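You operate a simulated robot arm through the tools that you are given. There is no shell and no other tool.

You run a simulated robot arm. Do the job below in one go: nothing can be reset, and whatever is moved stays where it is left.

## Task
Wipe out the red bowl, give it one portion from the feeder and put it back.
Fine: wipe first, with the yellow sponge, and put that back; spill nothing. What is to be rubbed or washed off counts as gone when no trace of it is left.

It is judged by the outcome, as a careful person would: the job done as asked, and still so three seconds after it is handed in. It fails if anything else is knocked over, pushed out of place, dropped, spilled or broken.

## Robot
A 7-joint arm with a two-finger parallel gripper, fixed in place. Base frame: the origin is on the floor under the middle of its stand, x ahead of it, y to its left, z up. Units: cm, rad, N and s.
It reaches about 147.9 cm from its shoulder. Its first joint turns from -2.897 to 2.897 rad. Payload 4.4 kg.
The tool frame sits at the grasp point between the pads (the TCP): z along the fingers, y along the line on which they close. The tips reach 2.3 cm beyond it. Largest opening 9.4 cm; finger width 3.8, thickness 1; the body of the gripper, 5.4 by 9.6 cm, starts 3.9 cm behind the TCP.
Orientation is told as [roll, pitch, yaw] about the base's x, y, z axes, in that order, counted from this pose: with the fingers straight down and closing along the base's y, the tool's x points along the base's -x, its y along +y and its z along -z.

## Interface
- The arm moves only by the tool drive_tool. Its arguments are lists of equal length, an entry for each row: "dp": the shift along the base's x, y, z in cm, a list of three; "rot": the turn, a rotation vector about the base's x, y, z in degrees, a list of three. In form: {"dp": [[x, y, z], ...], "rot": [[wx, wy, wz], ...]}. A call has 1 to 20 rows; each row shifts and turns the commanded pose from where the row before left it. "fingers" is the gripper command, from -1 (fully open) to 1 (shut), values between in proportion, set as the call begins (left out, the last holds). Each row takes 0.2 s and may step no farther than 5 cm and 0.15 rad from the row before; otherwise, or with a gripper value out of range, the whole call is refused. Where a pose cannot be reached the arm comes as near as it can. A force on the tool above 40 N (or 10 N above the force at the start of the call, whichever is more), or a blocked arm, ends the call early, and 0.2 s more pass. Each finger travels about 7.2 cm/s and halts on what it meets, pressing with about 28 N; the grip force reading is that of the motor and also rises with nothing between the fingers. The clock runs only during rows and for 0.2 s after the last one: add rows that do not move to give the fingers time. The reply holds the time, the measured pose of the TCP, the force on the tool along the base axes, the opening and the grip force, in the units named above and with some noise, with the torque about the TCP (base axes, N m) and any sound that the robot's microphone picked up, and new pictures: "views" is both (left out), scene, wrist or none.
- Cameras (640 x 400 px; columns grow to the right, rows downward): "scene" is fixed at [22.07, -49.9, 155.66]; the picture's right is [0.68, -0.73, 0.00], its down [-0.34, -0.32, -0.89] and it looks along [0.65, 0.60, -0.46] (base axes); focal length 310 px, centre (320, 200). "wrist" rides on the gripper at [8.6, 1.6, -7.4] in the tool frame; the picture's right is [-0.18, 0.98, 0.00], its down [-0.58, -0.11, -0.81] and it looks along [-0.79, -0.15, 0.59] (tool axes); focal length 243 px, centre (320, 200). There is no depth. A picture from a camera that has moved, and an enlarged one, comes with that camera's place and axes in the base frame and with its lens.
- zoom(camera, box): a new picture of the part [left, top, right, bottom] of that camera's present view, enlarged. It takes no simulated time.
- job_done(): hands the job in; it is judged then, once.

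Nothing tells you positions but the pictures and the camera data. Unless the task says otherwise, let go and move clear before handing in.

The tools are called after "Call:" as name(argument=value, ...) on one line, values as JSON. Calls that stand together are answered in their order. drive_tool: Moves the arm, as the interface text tells. Its arguments: {"type":"object","properties":{"dp":{"type":"array"},"rot":{"type":"array"},"fingers":{"type":"number"},"views":{"type":"string","enum":["both","scene","wrist","none"]}},"required":["dp","rot"]} The other tools are called the same way: zoom (camera, box) takes an enlarged picture of a part of a camera's view; job_done () hands the job in.

At the start:

```text
time: 0.0
eef_pos: [71.28, -17.89, 129.8]
tcp_rot: [0.0, 0.001, -0.001]
ft_force: [-0.5, -1.1, 0.4]
moment: [-0.01, -0.02, 0.03]
gripper_width: 9.4
gripper_force: 0.1
```

scene: 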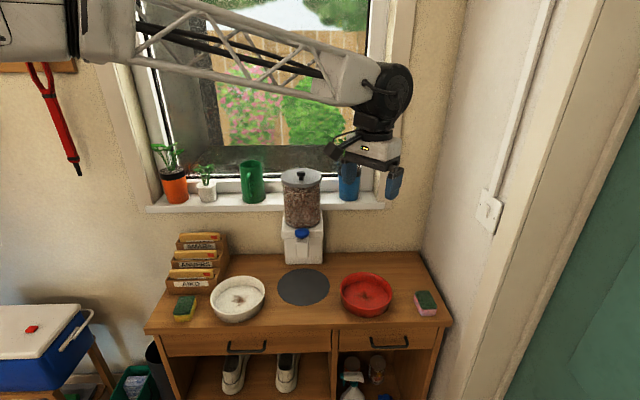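
wrist: 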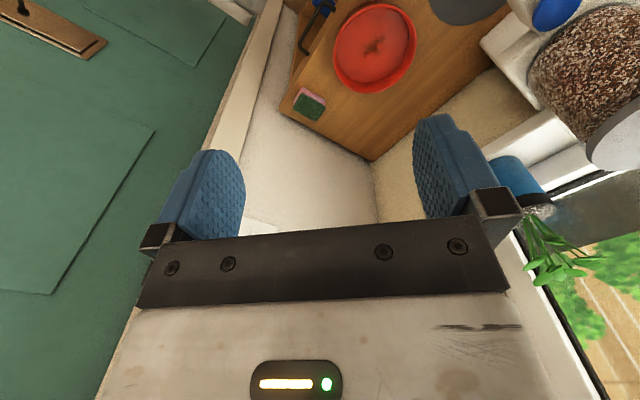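

I see a sideboard under a window with a feeder in the middle, a white bowl and a yellow/green sponge to the left, and a red bowl and a pink/green sponge to the right. I'll zoom in for detail before moving.

Call:
zoom(camera="scene", box=[150, 220, 310, 330])

Call:
zoom(camera="scene", box=[310, 240, 460, 340])

Call:
zoom(camera="scene", box=[250, 150, 370, 320])

Call:
zoom(camera="wrist", box=[280, 0, 640, 200])

```text
3.64 times, centred on (230, 275) of scene
camera zoom: at [22.07, -49.9, 155.66], right [0.68, -0.73, 0.0], down [-0.34, -0.32, -0.89], along [0.65, 0.6, -0.46], focal length 1128 px, centre (647, -73)
```

zoom: 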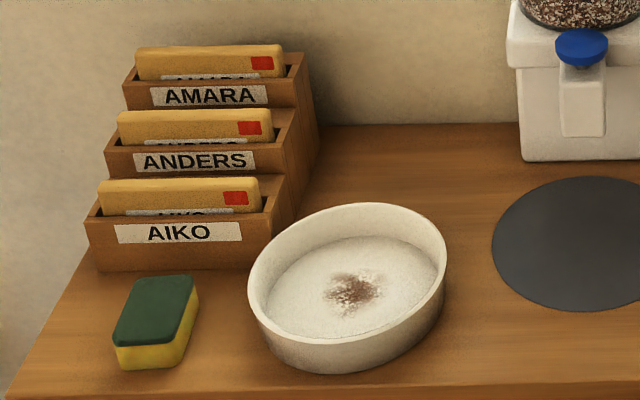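

```text
4.00 times, centred on (385, 290) of scene
camera zoom: at [22.07, -49.9, 155.66], right [0.68, -0.73, 0.0], down [-0.34, -0.32, -0.89], along [0.65, 0.6, -0.46], focal length 1241 px, centre (60, -160)
```

zoom: 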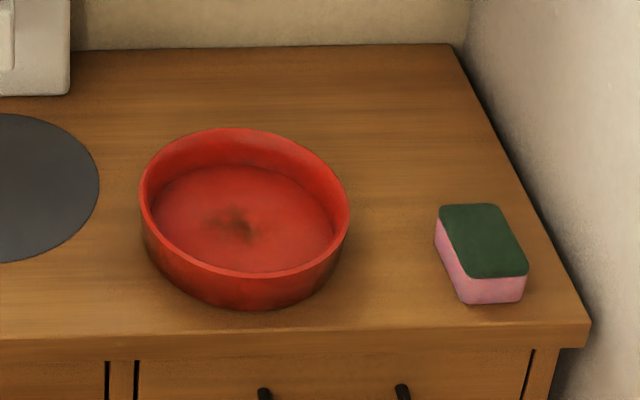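

```text
2.35 times, centred on (310, 235) of scene
camera zoom: at [22.07, -49.9, 155.66], right [0.68, -0.73, 0.0], down [-0.34, -0.32, -0.89], along [0.65, 0.6, -0.46], focal length 730 px, centre (344, 118)
```

zoom: 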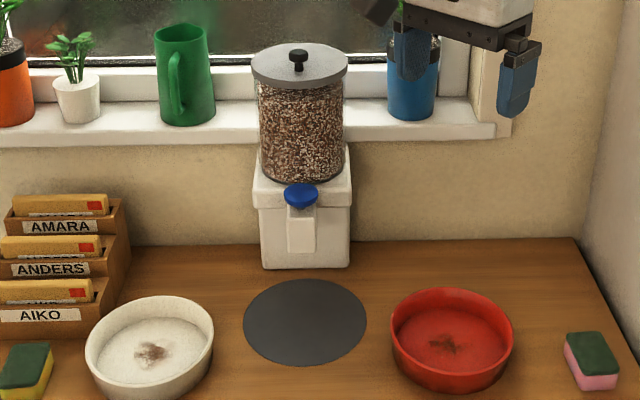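

```text
1.78 times, centred on (460, 100) of wrist
camera zoom: at [62.65, -16.24, 137.26], right [0.18, 0.98, 0.0], down [0.58, -0.11, 0.81], along [0.79, -0.15, -0.59], focal length 431 px, centre (71, 378)
```

zoom: 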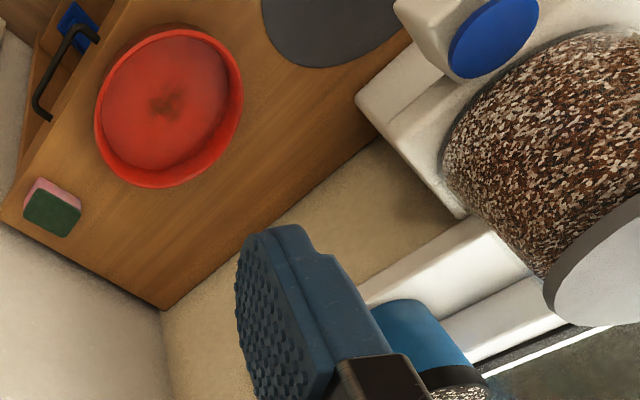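

The sideboard is rotated about 45° to the base axes, with the red bowl at roughly (88,-9), the disc under the feeder at (77,9) and the yellow sponge at (45,30). I'll turn the wrist camera to face the feeder for a better look.

Call:
drive_tool(dp=[[-2.5, 2.5, 0], [-2.5, 2.5, 0], [-2.5, 2.5, 0], [-2.5, 2.5, 0], [-2.5, 2.5, 0], [-2.5, 2.5, 0], [0, 0, 0]], rot=[[0, 0, 8], [0, 0, 8], [0, 0, 8], [0, 0, 8], [0, 0, 8], [0, 0, 8], [0, 0, 0]], fingers=-1)

```text
time: 1.6
eef_pos: [56.29, -2.93, 129.8]
tcp_rot: [0.0, 0.001, 0.841]
ft_force: [0.0, 0.7, 0.4]
moment: [0.02, 0.0, 0.01]
gripper_width: 9.39
gripper_force: 0.0
camera wrist: at [49.25, -8.12, 137.16], right [-0.61, 0.79, 0.0], down [0.47, 0.36, 0.81], along [0.64, 0.49, -0.59], focal length 243 px, centre (320, 200)
```

scene: 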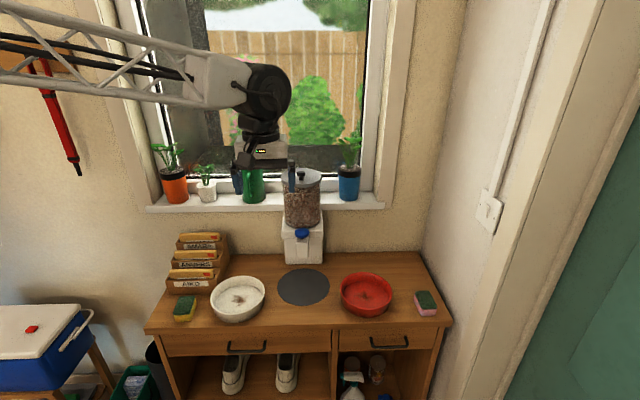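
wrist: 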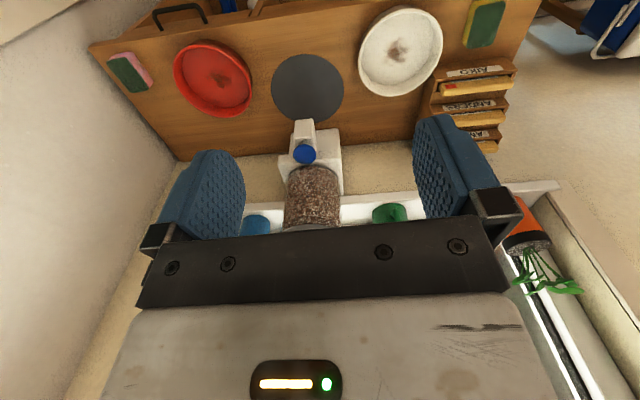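

The view is now clear and facing the feeder. I'll zoom in to measure the positions accurately.

Call:
zoom(camera="wrist", box=[80, 0, 320, 150])

Call:
zoom(camera="wrist", box=[320, 0, 560, 150])

Call:
zoom(camera="wrist", box=[250, 100, 410, 230])

Call:
zoom(camera="scene", box=[260, 200, 350, 300])

```text
2.67 times, centred on (200, 75) of wrist
camera zoom: at [49.25, -8.12, 137.16], right [-0.61, 0.79, 0.0], down [0.47, 0.36, 0.81], along [0.64, 0.49, -0.59], focal length 647 px, centre (640, 533)
```

zoom: 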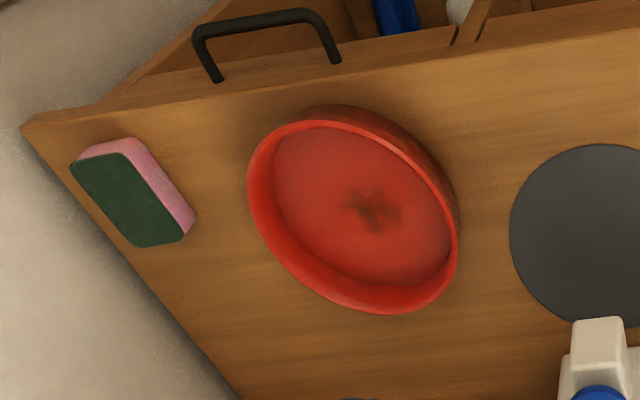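

```text
2.67 times, centred on (440, 75) of wrist
camera zoom: at [49.25, -8.12, 137.16], right [-0.61, 0.79, 0.0], down [0.47, 0.36, 0.81], along [0.64, 0.49, -0.59], focal length 647 px, centre (0, 533)
```

zoom: 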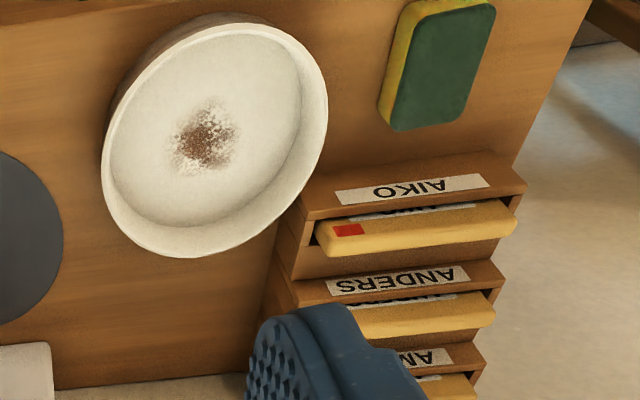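

```text
3.08 times, centred on (330, 165) of wrist
camera zoom: at [49.25, -8.12, 137.16], right [-0.61, 0.79, 0.0], down [0.47, 0.36, 0.81], along [0.64, 0.49, -0.59], focal length 746 px, centre (289, 308)
```

zoom: 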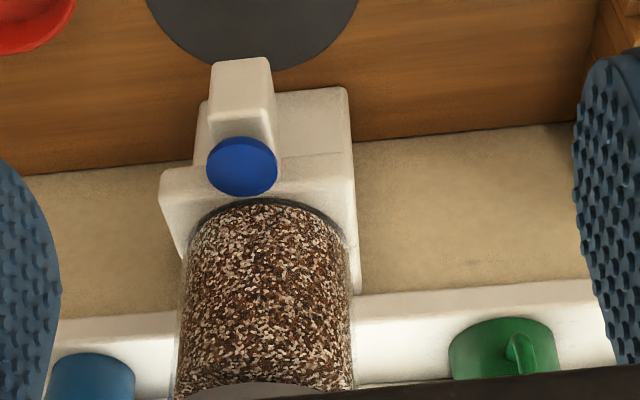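

```text
4.00 times, centred on (305, 250) of scene
camera zoom: at [22.07, -49.9, 155.66], right [0.68, -0.73, 0.0], down [-0.34, -0.32, -0.89], along [0.65, 0.6, -0.46], focal length 1241 px, centre (380, 0)
```

zoom: 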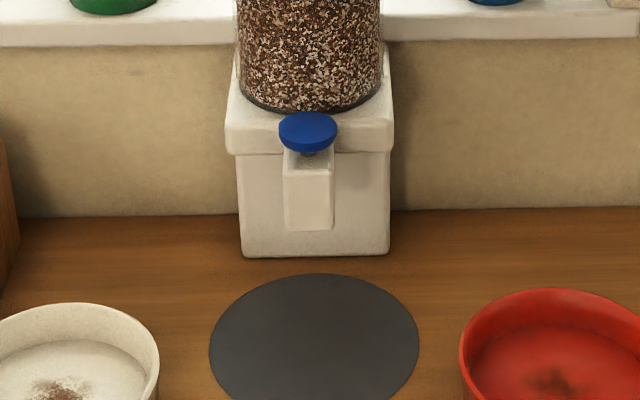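

From triangulation I get the table top at z≈81.6, the disc at (76,8.3), the blue press-button at (77,9,102.5) and the red bowl at (86,-10). The yellow sponge is near (44.3,26.4) with its top at about 84.9, so I'll go above it for a close look.

Call:
drive_tool(dp=[[-2, 4.1, -1], [-2, 4.1, -2], [-2, 4.1, -2], [-2, 4.1, -3], [-2, 4.1, -3], [-1, 4.1, -3], [-1, 3.0, -3], [0, 0, -3], [0, 0, 0]], rot=[[0, 0, 0], [0, 0, 0], [0, 0, 0], [0, 0, 0], [0, 0, 0], [0, 0, 0], [0, 0, 0], [0, 0, 0], [0, 0, 0]], fingers=-1)

```text
refused: row 4 steps farther than a row can; nothing moved
```

My fourth row stepped slightly over the 5 cm limit. I'm resending the move with smaller steps toward the sponge at (44.3,26.4).

Call:
drive_tool(dp=[[-2, 4, -1], [-2, 4, -1], [-2, 4, -1], [-2, 4, -1], [-2, 4, -1], [-1, 4, -1], [-1, 4, -1], [0, 1.3, -4], [0, 0, -4], [0, 0, -4], [0, 0, 0]], rot=[[0, 0, 0], [0, 0, 0], [0, 0, 0], [0, 0, 0], [0, 0, 0], [0, 0, 0], [0, 0, 0], [0, 0, 0], [0, 0, 0], [0, 0, 0], [0, 0, 0]], fingers=-1)

```text
time: 4.0
eef_pos: [44.46, 26.45, 110.82]
tcp_rot: [0.001, 0.001, 0.838]
ft_force: [0.2, 0.1, -0.2]
moment: [-0.01, -0.02, 0.0]
gripper_width: 9.39
gripper_force: 0.1
camera wrist: at [37.41, 21.14, 118.06], right [-0.61, 0.79, 0.0], down [0.47, 0.36, 0.81], along [0.64, 0.49, -0.59], focal length 243 px, centre (320, 200)
```

scene: 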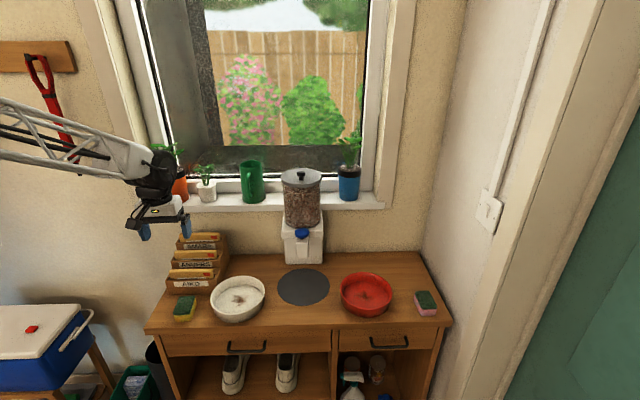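
wrist: 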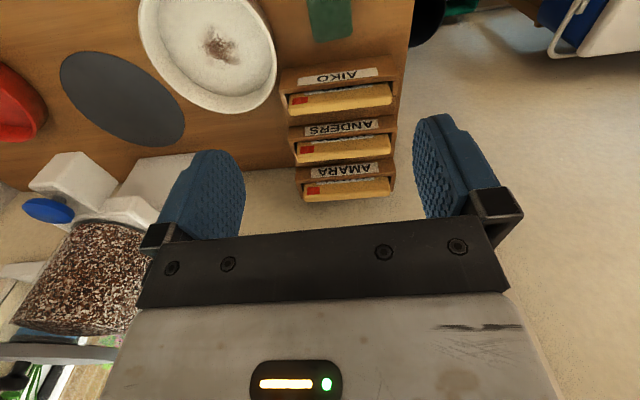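

The gripper is above the sponge, whose far end shows at the top of the wrist view. I'll lower to z≈97 to see it fully before grasping.

Call:
drive_tool(dp=[[0, 0, -4], [0, 0, -4], [0, 0, -4], [0, 0, -1.5], [0, 0, 0]], rot=[[0, 0, 0], [0, 0, 0], [0, 0, 0], [0, 0, 0], [0, 0, 0]])

Call:
zoom(camera="wrist", box=[200, 0, 440, 150])

Call:
zoom(camera="scene", box=[130, 200, 270, 330])

```text
time: 5.2
eef_pos: [44.34, 26.45, 97.19]
tcp_rot: [0.002, 0.0, 0.837]
ft_force: [0.4, 0.1, -0.3]
moment: [0.0, -0.03, 0.05]
gripper_width: 9.41
gripper_force: 0.0
camera wrist: at [37.35, 21.06, 104.63], right [-0.61, 0.79, 0.0], down [0.47, 0.36, 0.81], along [0.64, 0.49, -0.59], focal length 243 px, centre (320, 200)
```

scene: 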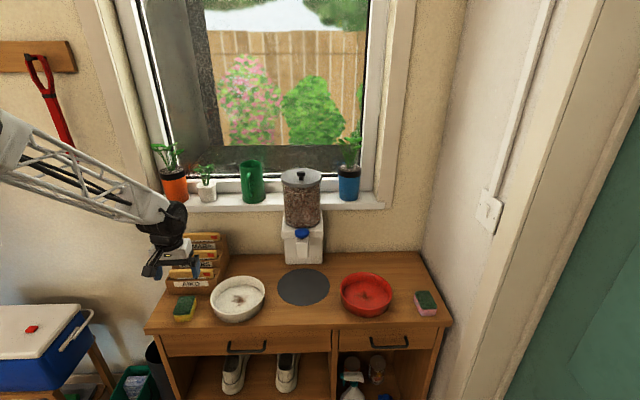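
wrist: 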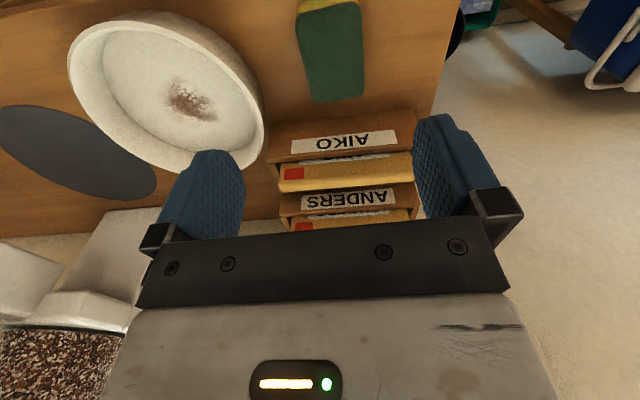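

```text
2.67 times, centred on (320, 75) of wrist
camera zoom: at [37.35, 21.06, 104.63], right [-0.61, 0.79, 0.0], down [0.47, 0.36, 0.81], along [0.64, 0.49, -0.59], focal length 647 px, centre (320, 533)
```

zoom: 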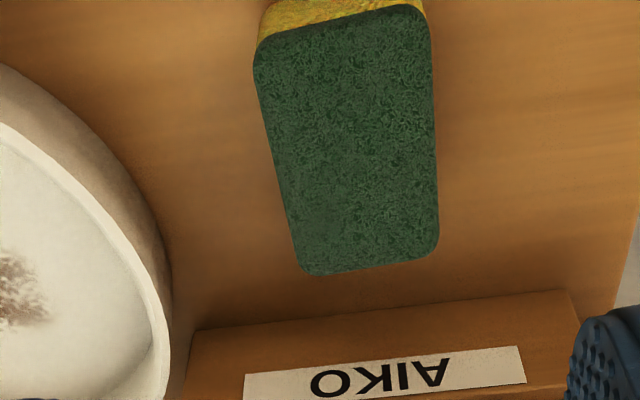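

```text
3.08 times, centred on (200, 265) of scene
camera zoom: at [22.07, -49.9, 155.66], right [0.68, -0.73, 0.0], down [-0.34, -0.32, -0.89], along [0.65, 0.6, -0.46], focal length 954 px, centre (689, 0)
```

zoom: 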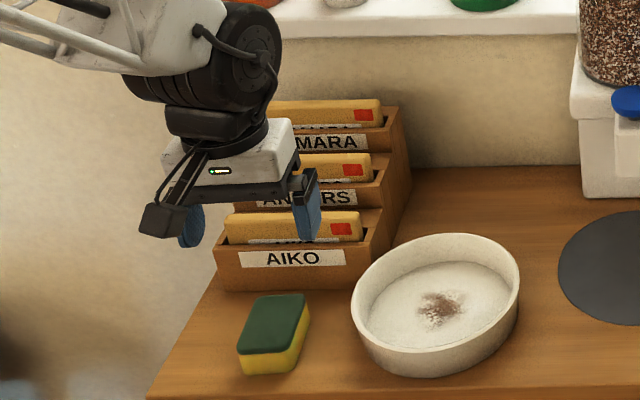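

The refined sponge centre is (44.1,27.4), its long axis lies at about 47°, and its top is at z≈84. I'll narrow the fingers a bit to stay clear of the white bowl and descend partway, watching the alignment.

Call:
drive_tool(dp=[[-0.25, 0.95, 0], [0, 0, -2.5], [0, 0, -2.5], [0, 0, -2], [0, 0, -2], [0, 0, 0]], rot=[[0, 0, -0.7], [0, 0, 0], [0, 0, 0], [0, 0, 0], [0, 0, 0], [0, 0, 0]], fingers=-0.57)

Call:
zoom(camera="wrist", box=[140, 0, 520, 240])

Call:
zoom(camera="scene", box=[140, 250, 240, 330])

```text
time: 6.6
eef_pos: [43.99, 27.2, 88.37]
tcp_rot: [0.0, 0.0, 0.825]
ft_force: [0.6, -0.6, -0.2]
moment: [0.02, 0.01, 0.01]
gripper_width: 7.39
gripper_force: 0.1
camera wrist: at [36.93, 22.15, 95.73], right [-0.6, 0.8, 0.0], down [0.47, 0.35, 0.81], along [0.65, 0.48, -0.59], focal length 243 px, centre (320, 200)
```

scene: 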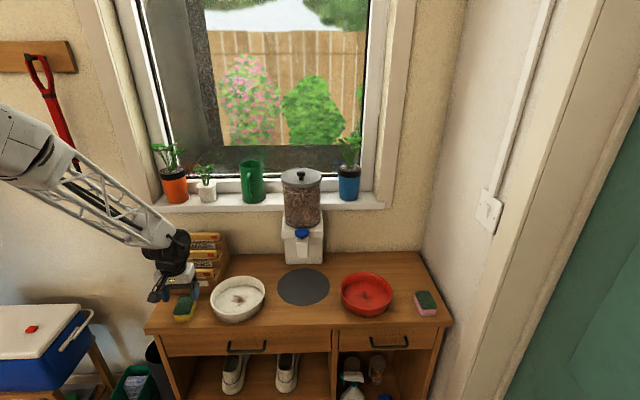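
wrist: 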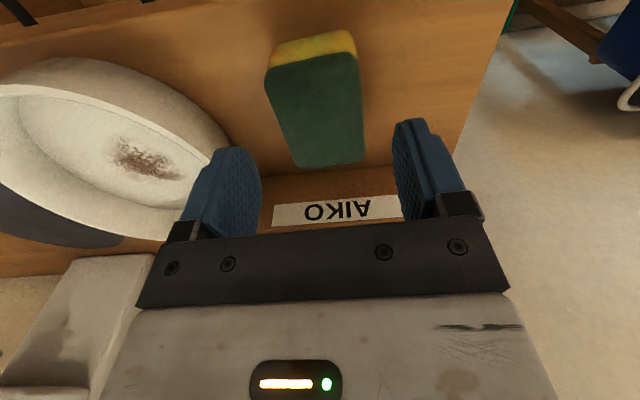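

```text
1.67 times, centred on (330, 120) of wrist
camera zoom: at [36.93, 22.15, 95.73], right [-0.6, 0.8, 0.0], down [0.47, 0.35, 0.81], along [0.65, 0.48, -0.59], focal length 404 px, centre (303, 333)
```

zoom: 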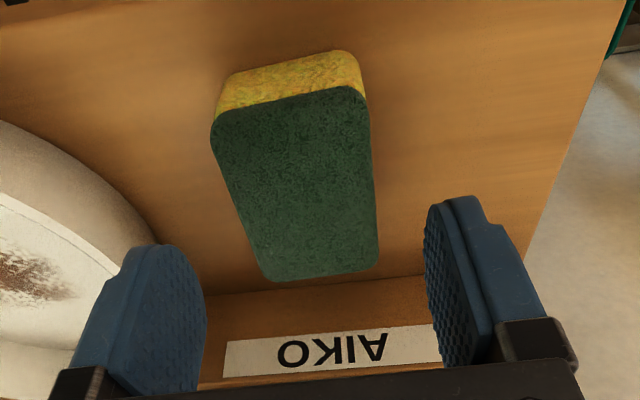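

```text
5.00 times, centred on (190, 290) of scene
camera zoom: at [22.07, -49.9, 155.66], right [0.68, -0.73, 0.0], down [-0.34, -0.32, -0.89], along [0.65, 0.6, -0.46], focal length 1551 px, centre (970, -250)
```

zoom: 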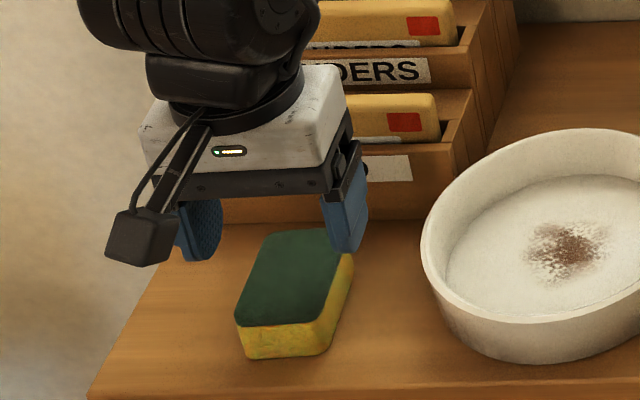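

The sponge sits squarely between the fingers at (43.8,27.4). I'll go down so the tips are about 1 cm above the table, then close.

Call:
drive_tool(dp=[[-0.2, 0.2, -1.5], [0, 0, -1.2], [0, 0, -1.0], [0, 0, 0]], rot=[[0, 0, 0], [0, 0, 0], [0, 0, 0], [0, 0, 0]])

Call:
zoom(camera="scene", box=[140, 250, 240, 330])

Call:
zoom(camera="wrist", box=[140, 0, 520, 240])

```text
time: 7.6
eef_pos: [43.95, 27.49, 84.53]
tcp_rot: [0.001, 0.0, 0.825]
ft_force: [0.6, 0.2, -0.8]
moment: [0.0, 0.02, -0.01]
gripper_width: 7.38
gripper_force: 0.0
camera wrist: at [36.83, 22.31, 91.95], right [-0.6, 0.8, 0.0], down [0.47, 0.35, 0.81], along [0.65, 0.48, -0.59], focal length 243 px, centre (320, 200)
```

scene: 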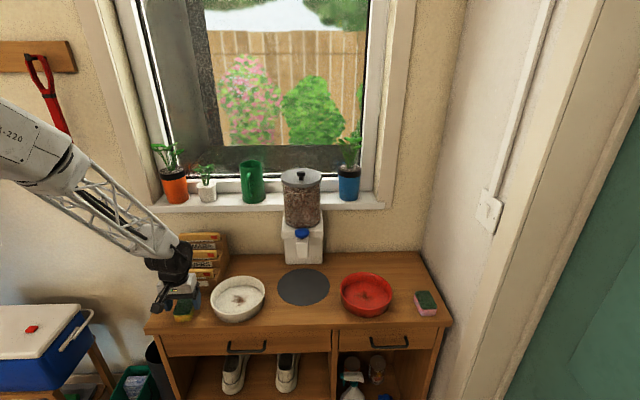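
wrist: 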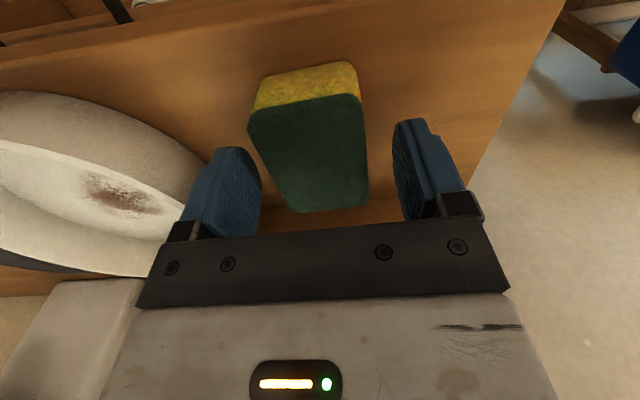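

```text
5.00 times, centred on (190, 290) of scene
camera zoom: at [22.07, -49.9, 155.66], right [0.68, -0.73, 0.0], down [-0.34, -0.32, -0.89], along [0.65, 0.6, -0.46], focal length 1551 px, centre (970, -250)
```

zoom: 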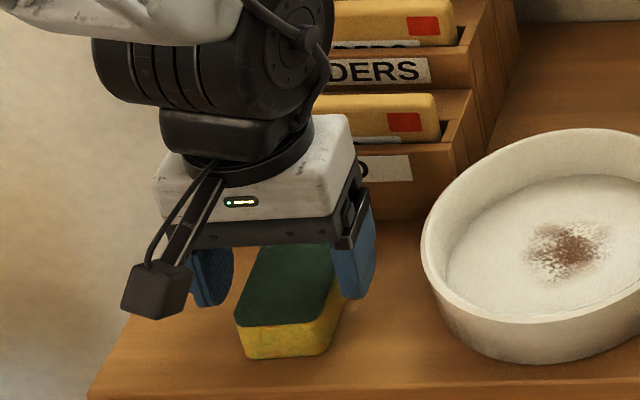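

```text
1.67 times, centred on (330, 120) of wrist
camera zoom: at [36.83, 22.31, 91.95], right [-0.6, 0.8, 0.0], down [0.47, 0.35, 0.81], along [0.65, 0.48, -0.59], focal length 404 px, centre (303, 333)
```

zoom: 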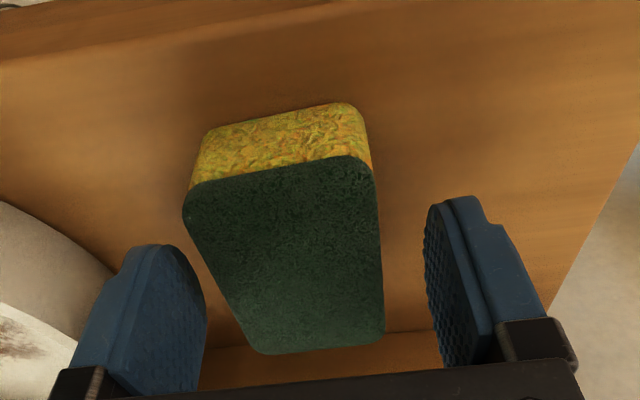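

The fingers straddle the sponge with the tips about 1 cm above the table. I'm closing the grip now.

Call:
drive_tool(dp=[[0, 0, 0], [0, 0, 0], [0, 0, 0], [0, 0, 0]], rot=[[0, 0, 0], [0, 0, 0], [0, 0, 0], [0, 0, 0]], fingers=1)

```text
time: 8.6
eef_pos: [43.91, 27.49, 84.68]
tcp_rot: [0.0, -0.002, 0.826]
ft_force: [-0.5, 0.0, 0.4]
moment: [0.02, 0.0, 0.01]
gripper_width: 4.72
gripper_force: 28.3
camera wrist: at [36.84, 22.31, 91.98], right [-0.6, 0.8, 0.0], down [0.47, 0.35, 0.81], along [0.65, 0.48, -0.59], focal length 243 px, centre (320, 200)
```

scene: 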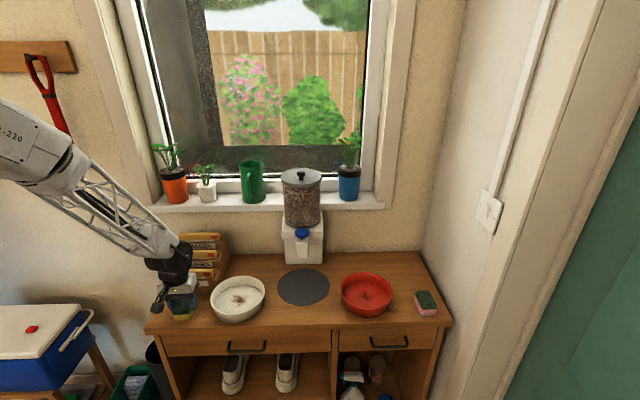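
wrist: 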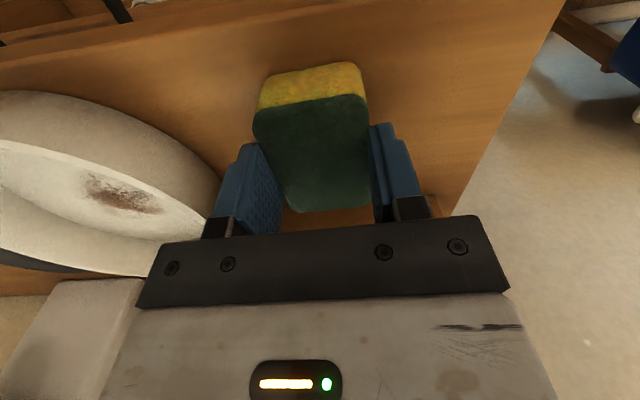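

The sponge is held at a width of 4.72. I'll lift it and carry it along the front of the sideboard, well clear of the feeder, to above the red bowl.

Call:
drive_tool(dp=[[0, 0, 1], [0, 0, 2], [0, 0, 3.5], [0, 0, 4], [0, 0, 4], [2.3, -3.2, 0.5], [2.3, -3.2, 0.5], [2.3, -3.2, 0], [2.3, -3.2, 0], [2.3, -3.2, 0], [2.3, -3.2, 0], [2.3, -3.2, 0], [3, -2.1, 0], [3, -2.1, 0], [3, -2.1, 0], [3, -2.1, 0], [3, -2.1, 0], [3, -2.1, 0], [3, -2.1, 0], [0, 0, 0]], rot=[[0, 0, 0], [0, 0, 0], [0, 0, 0], [0, 0, 0], [0, 0, 0], [0, 0, 0], [0, 0, 0], [0, 0, 0], [0, 0, 0], [0, 0, 0], [0, 0, 0], [0, 0, 0], [0, 0, 0], [0, 0, 0], [0, 0, 0], [0, 0, 0], [0, 0, 0], [0, 0, 0], [0, 0, 0], [0, 0, 0]])

Call:
zoom(camera="scene", box=[290, 190, 450, 330])

Call:
zoom(camera="wrist", box=[140, 0, 520, 240])

```text
time: 12.8
eef_pos: [81.04, -9.59, 99.96]
tcp_rot: [0.0, 0.0, 0.827]
ft_force: [0.1, -1.2, -0.7]
moment: [0.0, -0.01, 0.01]
gripper_width: 4.7
gripper_force: 28.3
camera wrist: at [73.94, -14.87, 107.42], right [-0.6, 0.8, 0.0], down [0.47, 0.35, 0.81], along [0.65, 0.48, -0.59], focal length 243 px, centre (320, 200)
```

scene: 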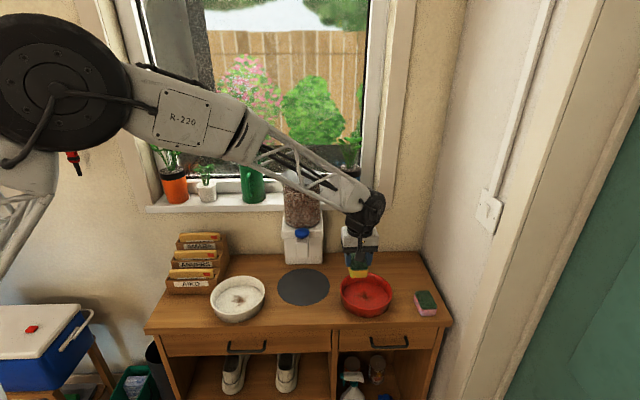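
wrist: 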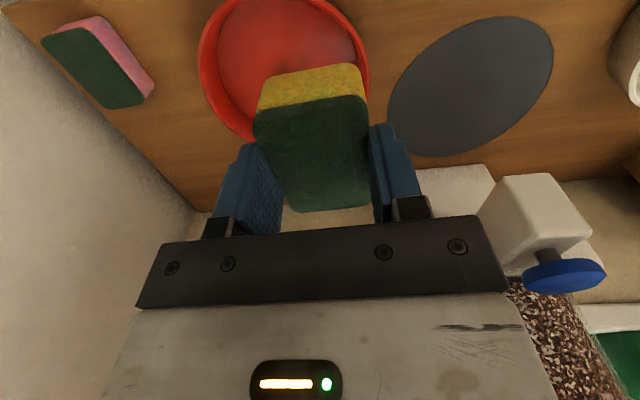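

```text
2.86 times, centred on (370, 260) of scene
camera zoom: at [22.07, -49.9, 155.66], right [0.68, -0.73, 0.0], down [-0.34, -0.32, -0.89], along [0.65, 0.6, -0.46], focal length 886 px, centre (177, 29)
```

zoom: 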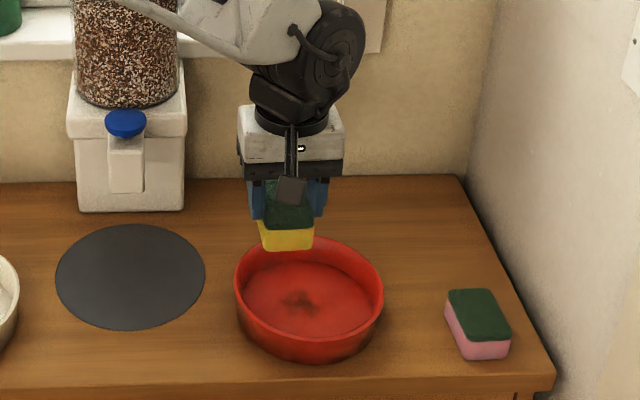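

```text
1.67 times, centred on (330, 120) of wrist
camera zoom: at [73.94, -14.87, 107.42], right [-0.6, 0.8, 0.0], down [0.47, 0.35, 0.81], along [0.65, 0.48, -0.59], focal length 404 px, centre (303, 333)
```

zoom: 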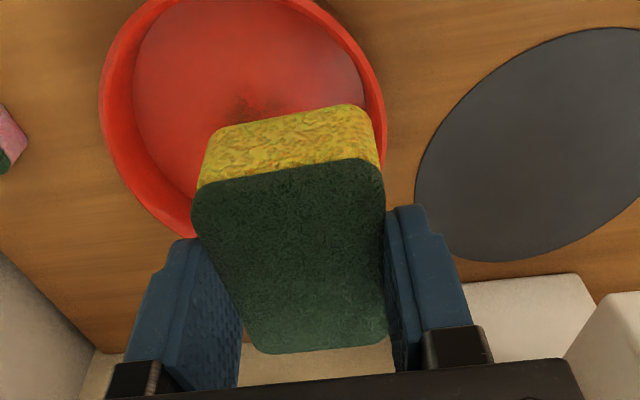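

I have the sponge over the back of the red bowl, whose centre I place at about (86.4,-9.7) with a radius of about 8.1, rim at z≈85.3 and floor at about 82. I'll centre over the stain and lower to just above the floor.

Call:
drive_tool(dp=[[2.7, 0, 0], [2.7, 0, 0], [0, 0, -3], [0, 0, -3], [0, 0, -3], [0, 0, -2], [0, 0, 0]], rot=[[0, 0, 0], [0, 0, 0], [0, 0, 0], [0, 0, 0], [0, 0, 0], [0, 0, 0], [0, 0, 0]])

Call:
zoom(camera="scene", box=[310, 220, 430, 325])

Call:
zoom(camera="wrist", box=[140, 0, 520, 240])

```text
time: 14.4
eef_pos: [86.4, -9.66, 89.16]
tcp_rot: [-0.001, 0.0, 0.826]
ft_force: [-0.1, 0.0, 0.4]
moment: [0.01, -0.04, -0.01]
gripper_width: 4.71
gripper_force: 28.0
camera wrist: at [79.23, -14.85, 96.48], right [-0.6, 0.8, 0.0], down [0.47, 0.35, 0.81], along [0.65, 0.48, -0.59], focal length 243 px, centre (320, 200)
```

scene: 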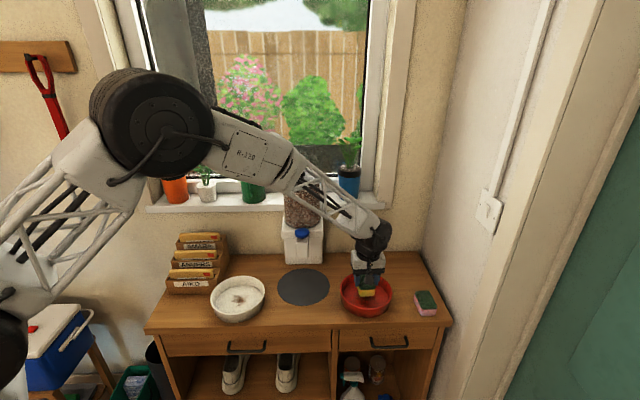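
wrist: 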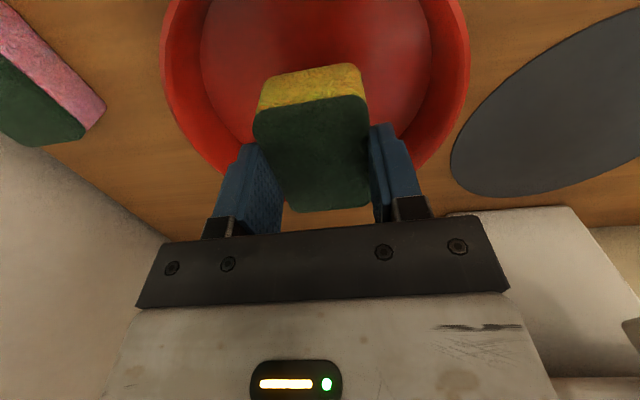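

```text
3.81 times, centred on (370, 272) of scene
camera zoom: at [22.07, -49.9, 155.66], right [0.68, -0.73, 0.0], down [-0.34, -0.32, -0.89], along [0.65, 0.6, -0.46], focal length 1182 px, centre (130, -76)
```

zoom: 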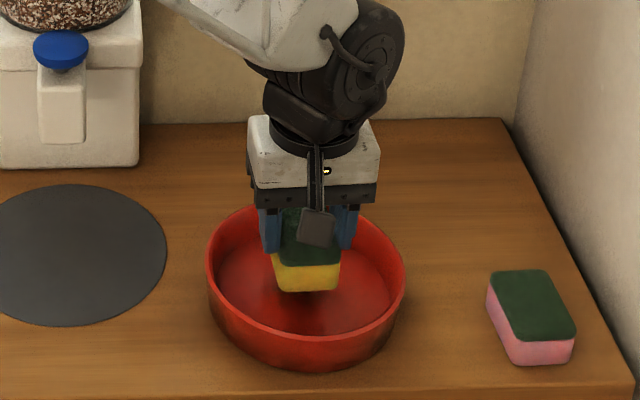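

```text
1.67 times, centred on (330, 120) of wrist
camera zoom: at [79.23, -14.85, 96.48], right [-0.6, 0.8, 0.0], down [0.47, 0.35, 0.81], along [0.65, 0.48, -0.59], focal length 404 px, centre (303, 333)
```

zoom: 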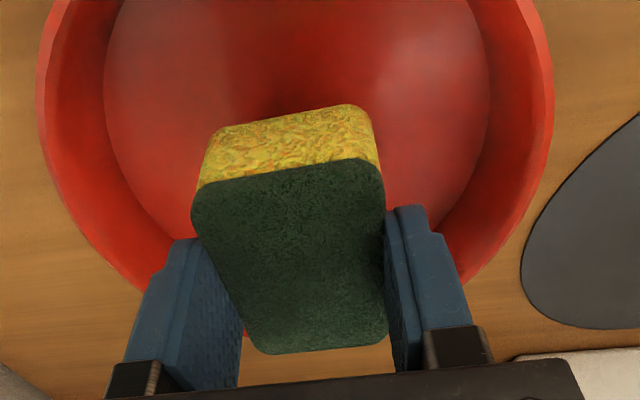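

The sponge is centred over the bowl floor. I'll descend slowly and watch the force for contact.

Call:
drive_tool(dp=[[0, 0, -1], [0, 0, -1], [0, 0, -0.8], [0, 0, 0]], rot=[[0, 0, 0], [0, 0, 0], [0, 0, 0], [0, 0, 0]], views="none")

Call:
drive_tool(dp=[[0, 0, -0.3], [0, 0, 0]], rot=[[0, 0, 0], [0, 0, 0]], views="none")

Call:
drive_tool(dp=[[0, 0, -0.3], [0, 0, 0]], rot=[[0, 0, 0], [0, 0, 0]], views="scene")

```text
time: 15.4
eef_pos: [86.3, -9.57, 86.28]
tcp_rot: [-0.001, 0.0, 0.824]
ft_force: [-0.2, -0.4, -0.4]
moment: [0.05, -0.01, -0.03]
gripper_width: 4.72
gripper_force: 27.5
```

```text
time: 16.0
eef_pos: [86.37, -9.65, 86.16]
tcp_rot: [0.0, 0.0, 0.825]
ft_force: [-0.1, 0.5, 0.5]
moment: [-0.03, 0.0, 0.0]
gripper_width: 4.71
gripper_force: 28.2
```

```text
time: 16.6
eef_pos: [86.43, -9.56, 85.67]
tcp_rot: [0.0, -0.002, 0.826]
ft_force: [-0.6, 0.2, -0.3]
moment: [-0.04, 0.01, -0.01]
gripper_width: 4.7
gripper_force: 28.1
```

scene: 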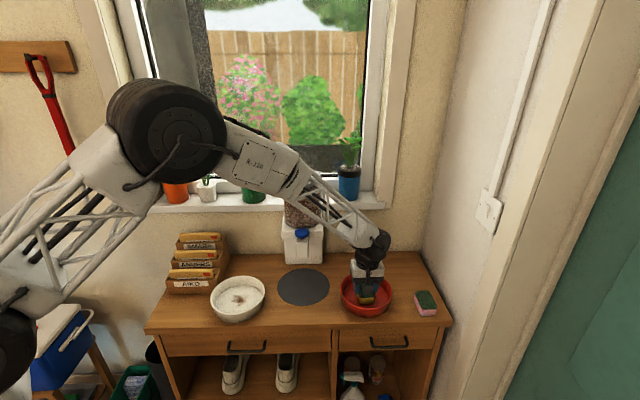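

No contact yet at TCP 85.67. I'll keep stepping down gently.

Call:
drive_tool(dp=[[0, 0, -0.2], [0, 0, 0]], rot=[[0, 0, 0], [0, 0, 0]], views="none")

Call:
drive_tool(dp=[[0, 0, -0.2], [0, 0, 0]], rot=[[0, 0, 0], [0, 0, 0]], views="none")

Call:
zoom(camera="scene", box=[320, 240, 420, 325])

```text
time: 17.2
eef_pos: [86.36, -9.61, 85.42]
tcp_rot: [0.001, 0.001, 0.826]
ft_force: [0.4, 0.0, 0.8]
moment: [0.05, -0.01, 0.0]
gripper_width: 4.69
gripper_force: 27.3
```

```text
time: 17.8
eef_pos: [86.39, -9.69, 85.35]
tcp_rot: [-0.001, -0.003, 0.825]
ft_force: [-0.9, -0.6, 18.3]
moment: [0.1, -0.07, 0.01]
gripper_width: 4.72
gripper_force: 28.0
```

```text
4.71 times, centred on (370, 282) of scene
camera zoom: at [22.07, -49.9, 155.66], right [0.68, -0.73, 0.0], down [-0.34, -0.32, -0.89], along [0.65, 0.6, -0.46], focal length 1460 px, centre (85, -188)
```

zoom: 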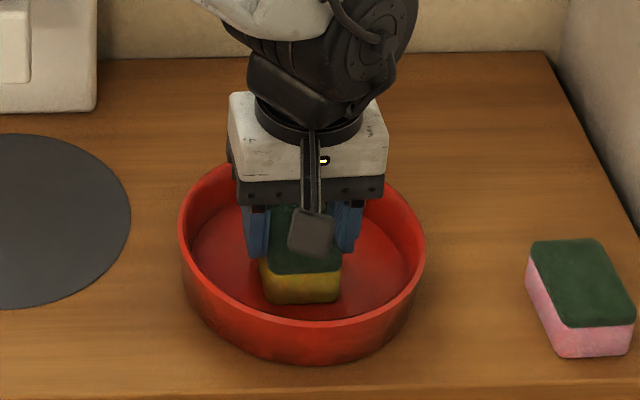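

I have contact at about TCP 85.3, reading 18 N down. I'll ease off slightly and make a first gentle rubbing stroke, checking that the bowl stays put.

Call:
drive_tool(dp=[[0, 0, 0.05], [0.5, -0.53, 0], [0.5, -0.53, 0], [0.5, -0.53, 0], [-0.5, 0.53, 0], [-0.5, 0.53, 0], [-0.5, 0.53, 0], [-0.5, 0.53, 0], [-0.5, 0.53, 0], [-0.5, 0.53, 0], [0.5, -0.53, 0], [0.5, -0.53, 0], [0.5, -0.53, 0], [0, 0, 0]], rot=[[0, 0, 0], [0, 0, 0], [0, 0, 0], [0, 0, 0], [0, 0, 0], [0, 0, 0], [0, 0, 0], [0, 0, 0], [0, 0, 0], [0, 0, 0], [0, 0, 0], [0, 0, 0], [0, 0, 0], [0, 0, 0]], views="none")

Call:
zoom(camera="scene", box=[320, 240, 420, 325])

```text
time: 20.8
eef_pos: [86.45, -9.53, 85.4]
tcp_rot: [-0.001, 0.0, 0.826]
ft_force: [-1.0, 3.8, 12.9]
moment: [0.09, 0.02, 0.01]
gripper_width: 4.71
gripper_force: 28.0
```

```text
4.71 times, centred on (370, 282) of scene
camera zoom: at [22.07, -49.9, 155.66], right [0.68, -0.73, 0.0], down [-0.34, -0.32, -0.89], along [0.65, 0.6, -0.46], focal length 1460 px, centre (85, -188)
```

zoom: 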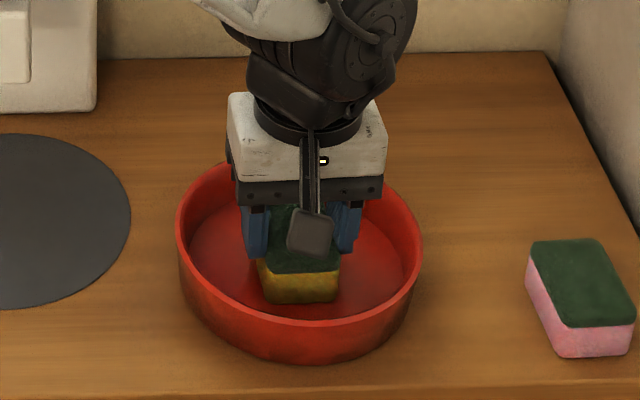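

The bowl seems to have drifted only about 2 mm. I'll check in the middle of a stroke whether the sponge rubs or drags the bowl.

Call:
drive_tool(dp=[[0.5, -0.53, 0], [0.5, -0.53, 0], [0.5, -0.53, 0], [0, 0, 0]], rot=[[0, 0, 0], [0, 0, 0], [0, 0, 0], [0, 0, 0]], views="none")

Call:
zoom(camera="scene", box=[320, 240, 420, 325])

```text
time: 21.8
eef_pos: [87.92, -11.18, 85.48]
tcp_rot: [0.0, -0.002, 0.825]
ft_force: [-2.1, 0.1, 5.0]
moment: [-0.03, 0.04, 0.02]
gripper_width: 4.7
gripper_force: 28.0
```

```text
4.71 times, centred on (370, 282) of scene
camera zoom: at [22.07, -49.9, 155.66], right [0.68, -0.73, 0.0], down [-0.34, -0.32, -0.89], along [0.65, 0.6, -0.46], focal length 1460 px, centre (85, -188)
```

zoom: 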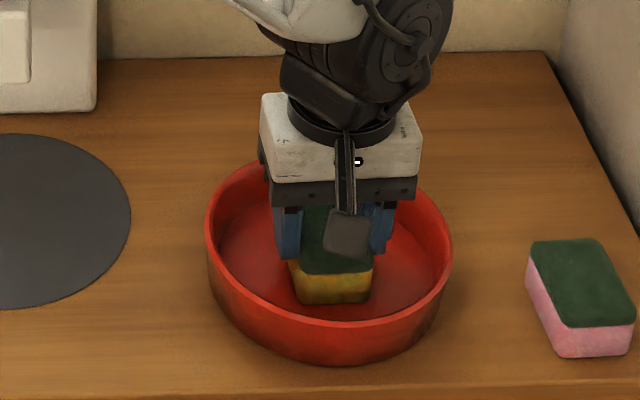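

The bowl was dragged along with the sponge by about 1.9 cm, so this pressure is too high. I'll lighten the contact to a few newtons and stroke back to see if the sponge now slides over the floor.

Call:
drive_tool(dp=[[0, 0, 0.03], [-0.5, 0.53, 0], [-0.5, 0.53, 0], [-0.5, 0.53, 0]], rot=[[0, 0, 0], [0, 0, 0], [0, 0, 0], [0, 0, 0]], views="none")

Call:
zoom(camera="scene", box=[320, 240, 420, 325])

```text
time: 22.8
eef_pos: [86.43, -9.56, 85.39]
tcp_rot: [0.0, 0.0, 0.824]
ft_force: [1.0, -1.2, 2.5]
moment: [-0.05, -0.06, -0.05]
gripper_width: 4.71
gripper_force: 27.8
```

```text
4.71 times, centred on (370, 282) of scene
camera zoom: at [22.07, -49.9, 155.66], right [0.68, -0.73, 0.0], down [-0.34, -0.32, -0.89], along [0.65, 0.6, -0.46], focal length 1460 px, centre (85, -188)
```

zoom: 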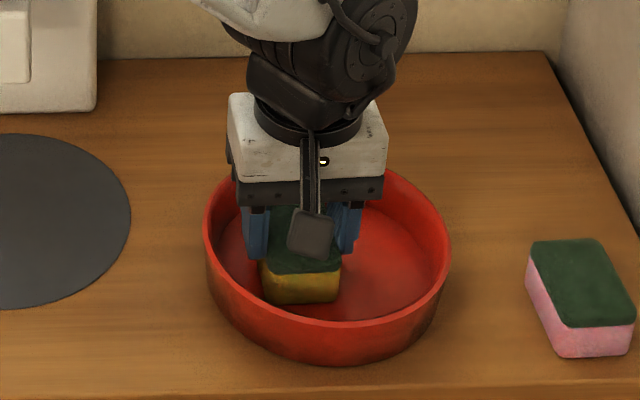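

At about 3 N the sponge slides while the bowl stays in place. I'll make back-and-forth strokes across the stain at this light pressure.

Call:
drive_tool(dp=[[0.48, -0.51, 0], [0.48, -0.51, 0], [0.48, -0.51, 0], [0.48, -0.51, 0], [0.48, -0.51, 0], [-0.48, 0.51, 0], [-0.48, 0.51, 0], [-0.48, 0.51, 0], [-0.48, 0.51, 0], [-0.48, 0.51, 0], [0.48, -0.51, 0], [0.48, -0.51, 0], [0.48, -0.51, 0], [0.48, -0.51, 0], [0.48, -0.51, 0], [-0.48, 0.51, 0], [-0.48, 0.51, 0], [-0.48, 0.51, 0], [-0.48, 0.51, 0], [-0.48, 0.51, 0]], rot=[[0, 0, 0], [0, 0, 0], [0, 0, 0], [0, 0, 0], [0, 0, 0], [0, 0, 0], [0, 0, 0], [0, 0, 0], [0, 0, 0], [0, 0, 0], [0, 0, 0], [0, 0, 0], [0, 0, 0], [0, 0, 0], [0, 0, 0], [0, 0, 0], [0, 0, 0], [0, 0, 0], [0, 0, 0], [0, 0, 0]], views="wrist")

Call:
zoom(camera="scene", box=[320, 240, 420, 325])

Call:
zoom(camera="wrist", box=[140, 0, 520, 240])

```text
time: 27.0
eef_pos: [86.35, -9.45, 85.46]
tcp_rot: [0.0, -0.001, 0.826]
ft_force: [0.1, -0.5, 0.4]
moment: [-0.02, -0.01, -0.02]
gripper_width: 4.71
gripper_force: 28.5
camera wrist: at [79.18, -14.67, 92.81], right [-0.6, 0.8, 0.0], down [0.47, 0.35, 0.81], along [0.65, 0.48, -0.59], focal length 243 px, centre (320, 200)
```

wrist: 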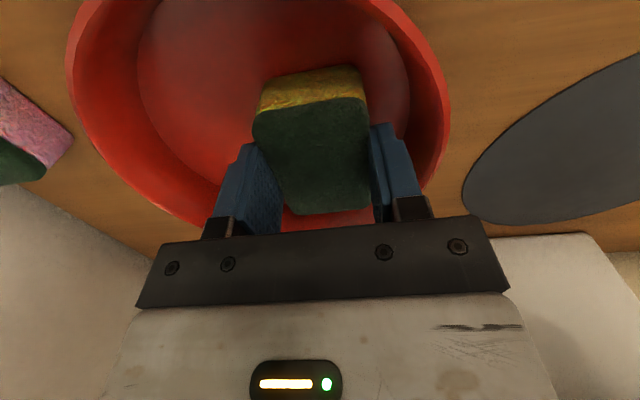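

```text
4.71 times, centred on (370, 282) of scene
camera zoom: at [22.07, -49.9, 155.66], right [0.68, -0.73, 0.0], down [-0.34, -0.32, -0.89], along [0.65, 0.6, -0.46], focal length 1460 px, centre (85, -188)
```

zoom: 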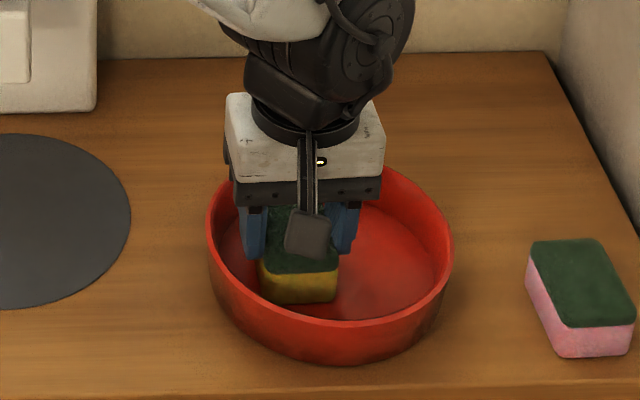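

```text
1.67 times, centred on (330, 120) of wrist
camera zoom: at [79.18, -14.67, 92.81], right [-0.6, 0.8, 0.0], down [0.47, 0.35, 0.81], along [0.65, 0.48, -0.59], focal length 404 px, centre (303, 333)
```

zoom: 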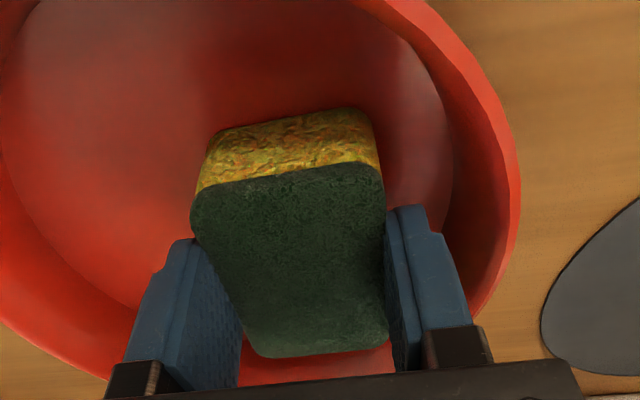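

The visible floor looks clean, but contact had become very light. I'll lift the sponge up and aside to inspect the whole bowl floor.

Call:
drive_tool(dp=[[0, 0, 2], [0, 0, 3], [0, 0, 3], [-1.5, -1.5, 2], [-2.5, -2.5, 0], [-2.5, -2.5, 0], [-2.5, -2.5, 0], [0, 0, 0]], rot=[[0, 0, 0], [0, 0, 0], [0, 0, 0], [0, 0, 0], [0, 0, 0], [0, 0, 0], [0, 0, 0], [0, 0, 0]])

Call:
zoom(camera="wrist", box=[140, 0, 520, 240])

Call:
zoom(camera="scene", box=[320, 240, 420, 325])

```text
time: 28.8
eef_pos: [77.24, -18.57, 95.41]
tcp_rot: [0.001, 0.001, 0.825]
ft_force: [0.9, 0.2, -0.2]
moment: [-0.01, 0.01, -0.01]
gripper_width: 4.7
gripper_force: 27.8
camera wrist: at [70.15, -23.86, 102.79], right [-0.6, 0.8, 0.0], down [0.47, 0.35, 0.81], along [0.65, 0.48, -0.59], focal length 243 px, centre (320, 200)
```

scene: 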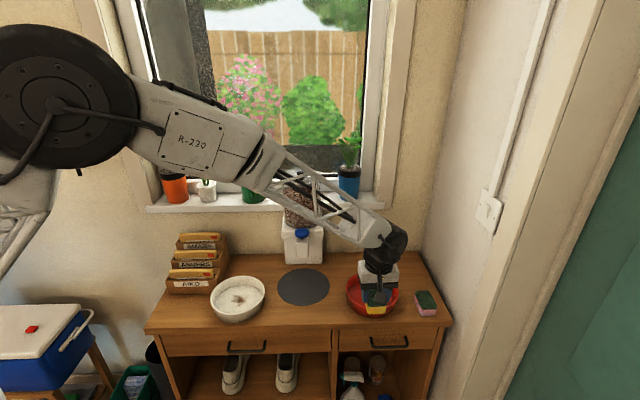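
wrist: 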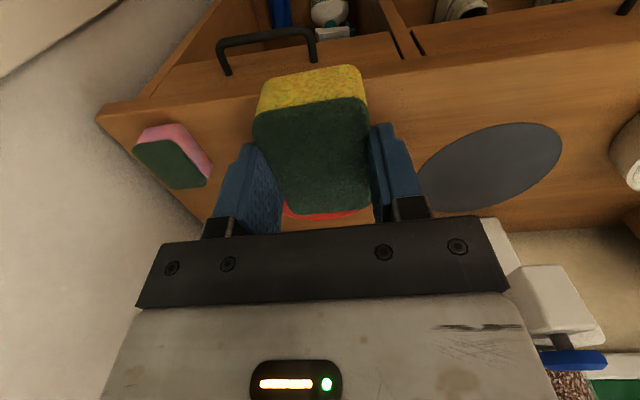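

```text
1.67 times, centred on (330, 120) of wrist
camera zoom: at [70.15, -23.86, 102.79], right [-0.6, 0.8, 0.0], down [0.47, 0.35, 0.81], along [0.65, 0.48, -0.59], focal length 404 px, centre (303, 333)
```

zoom: 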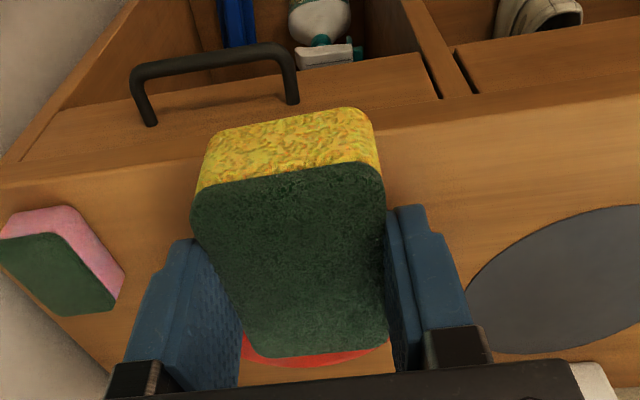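

```text
4.71 times, centred on (370, 282) of scene
camera zoom: at [22.07, -49.9, 155.66], right [0.68, -0.73, 0.0], down [-0.34, -0.32, -0.89], along [0.65, 0.6, -0.46], focal length 1460 px, centre (85, -188)
```

zoom: 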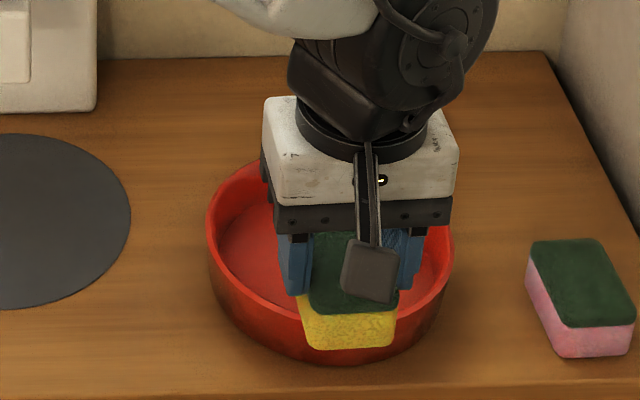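

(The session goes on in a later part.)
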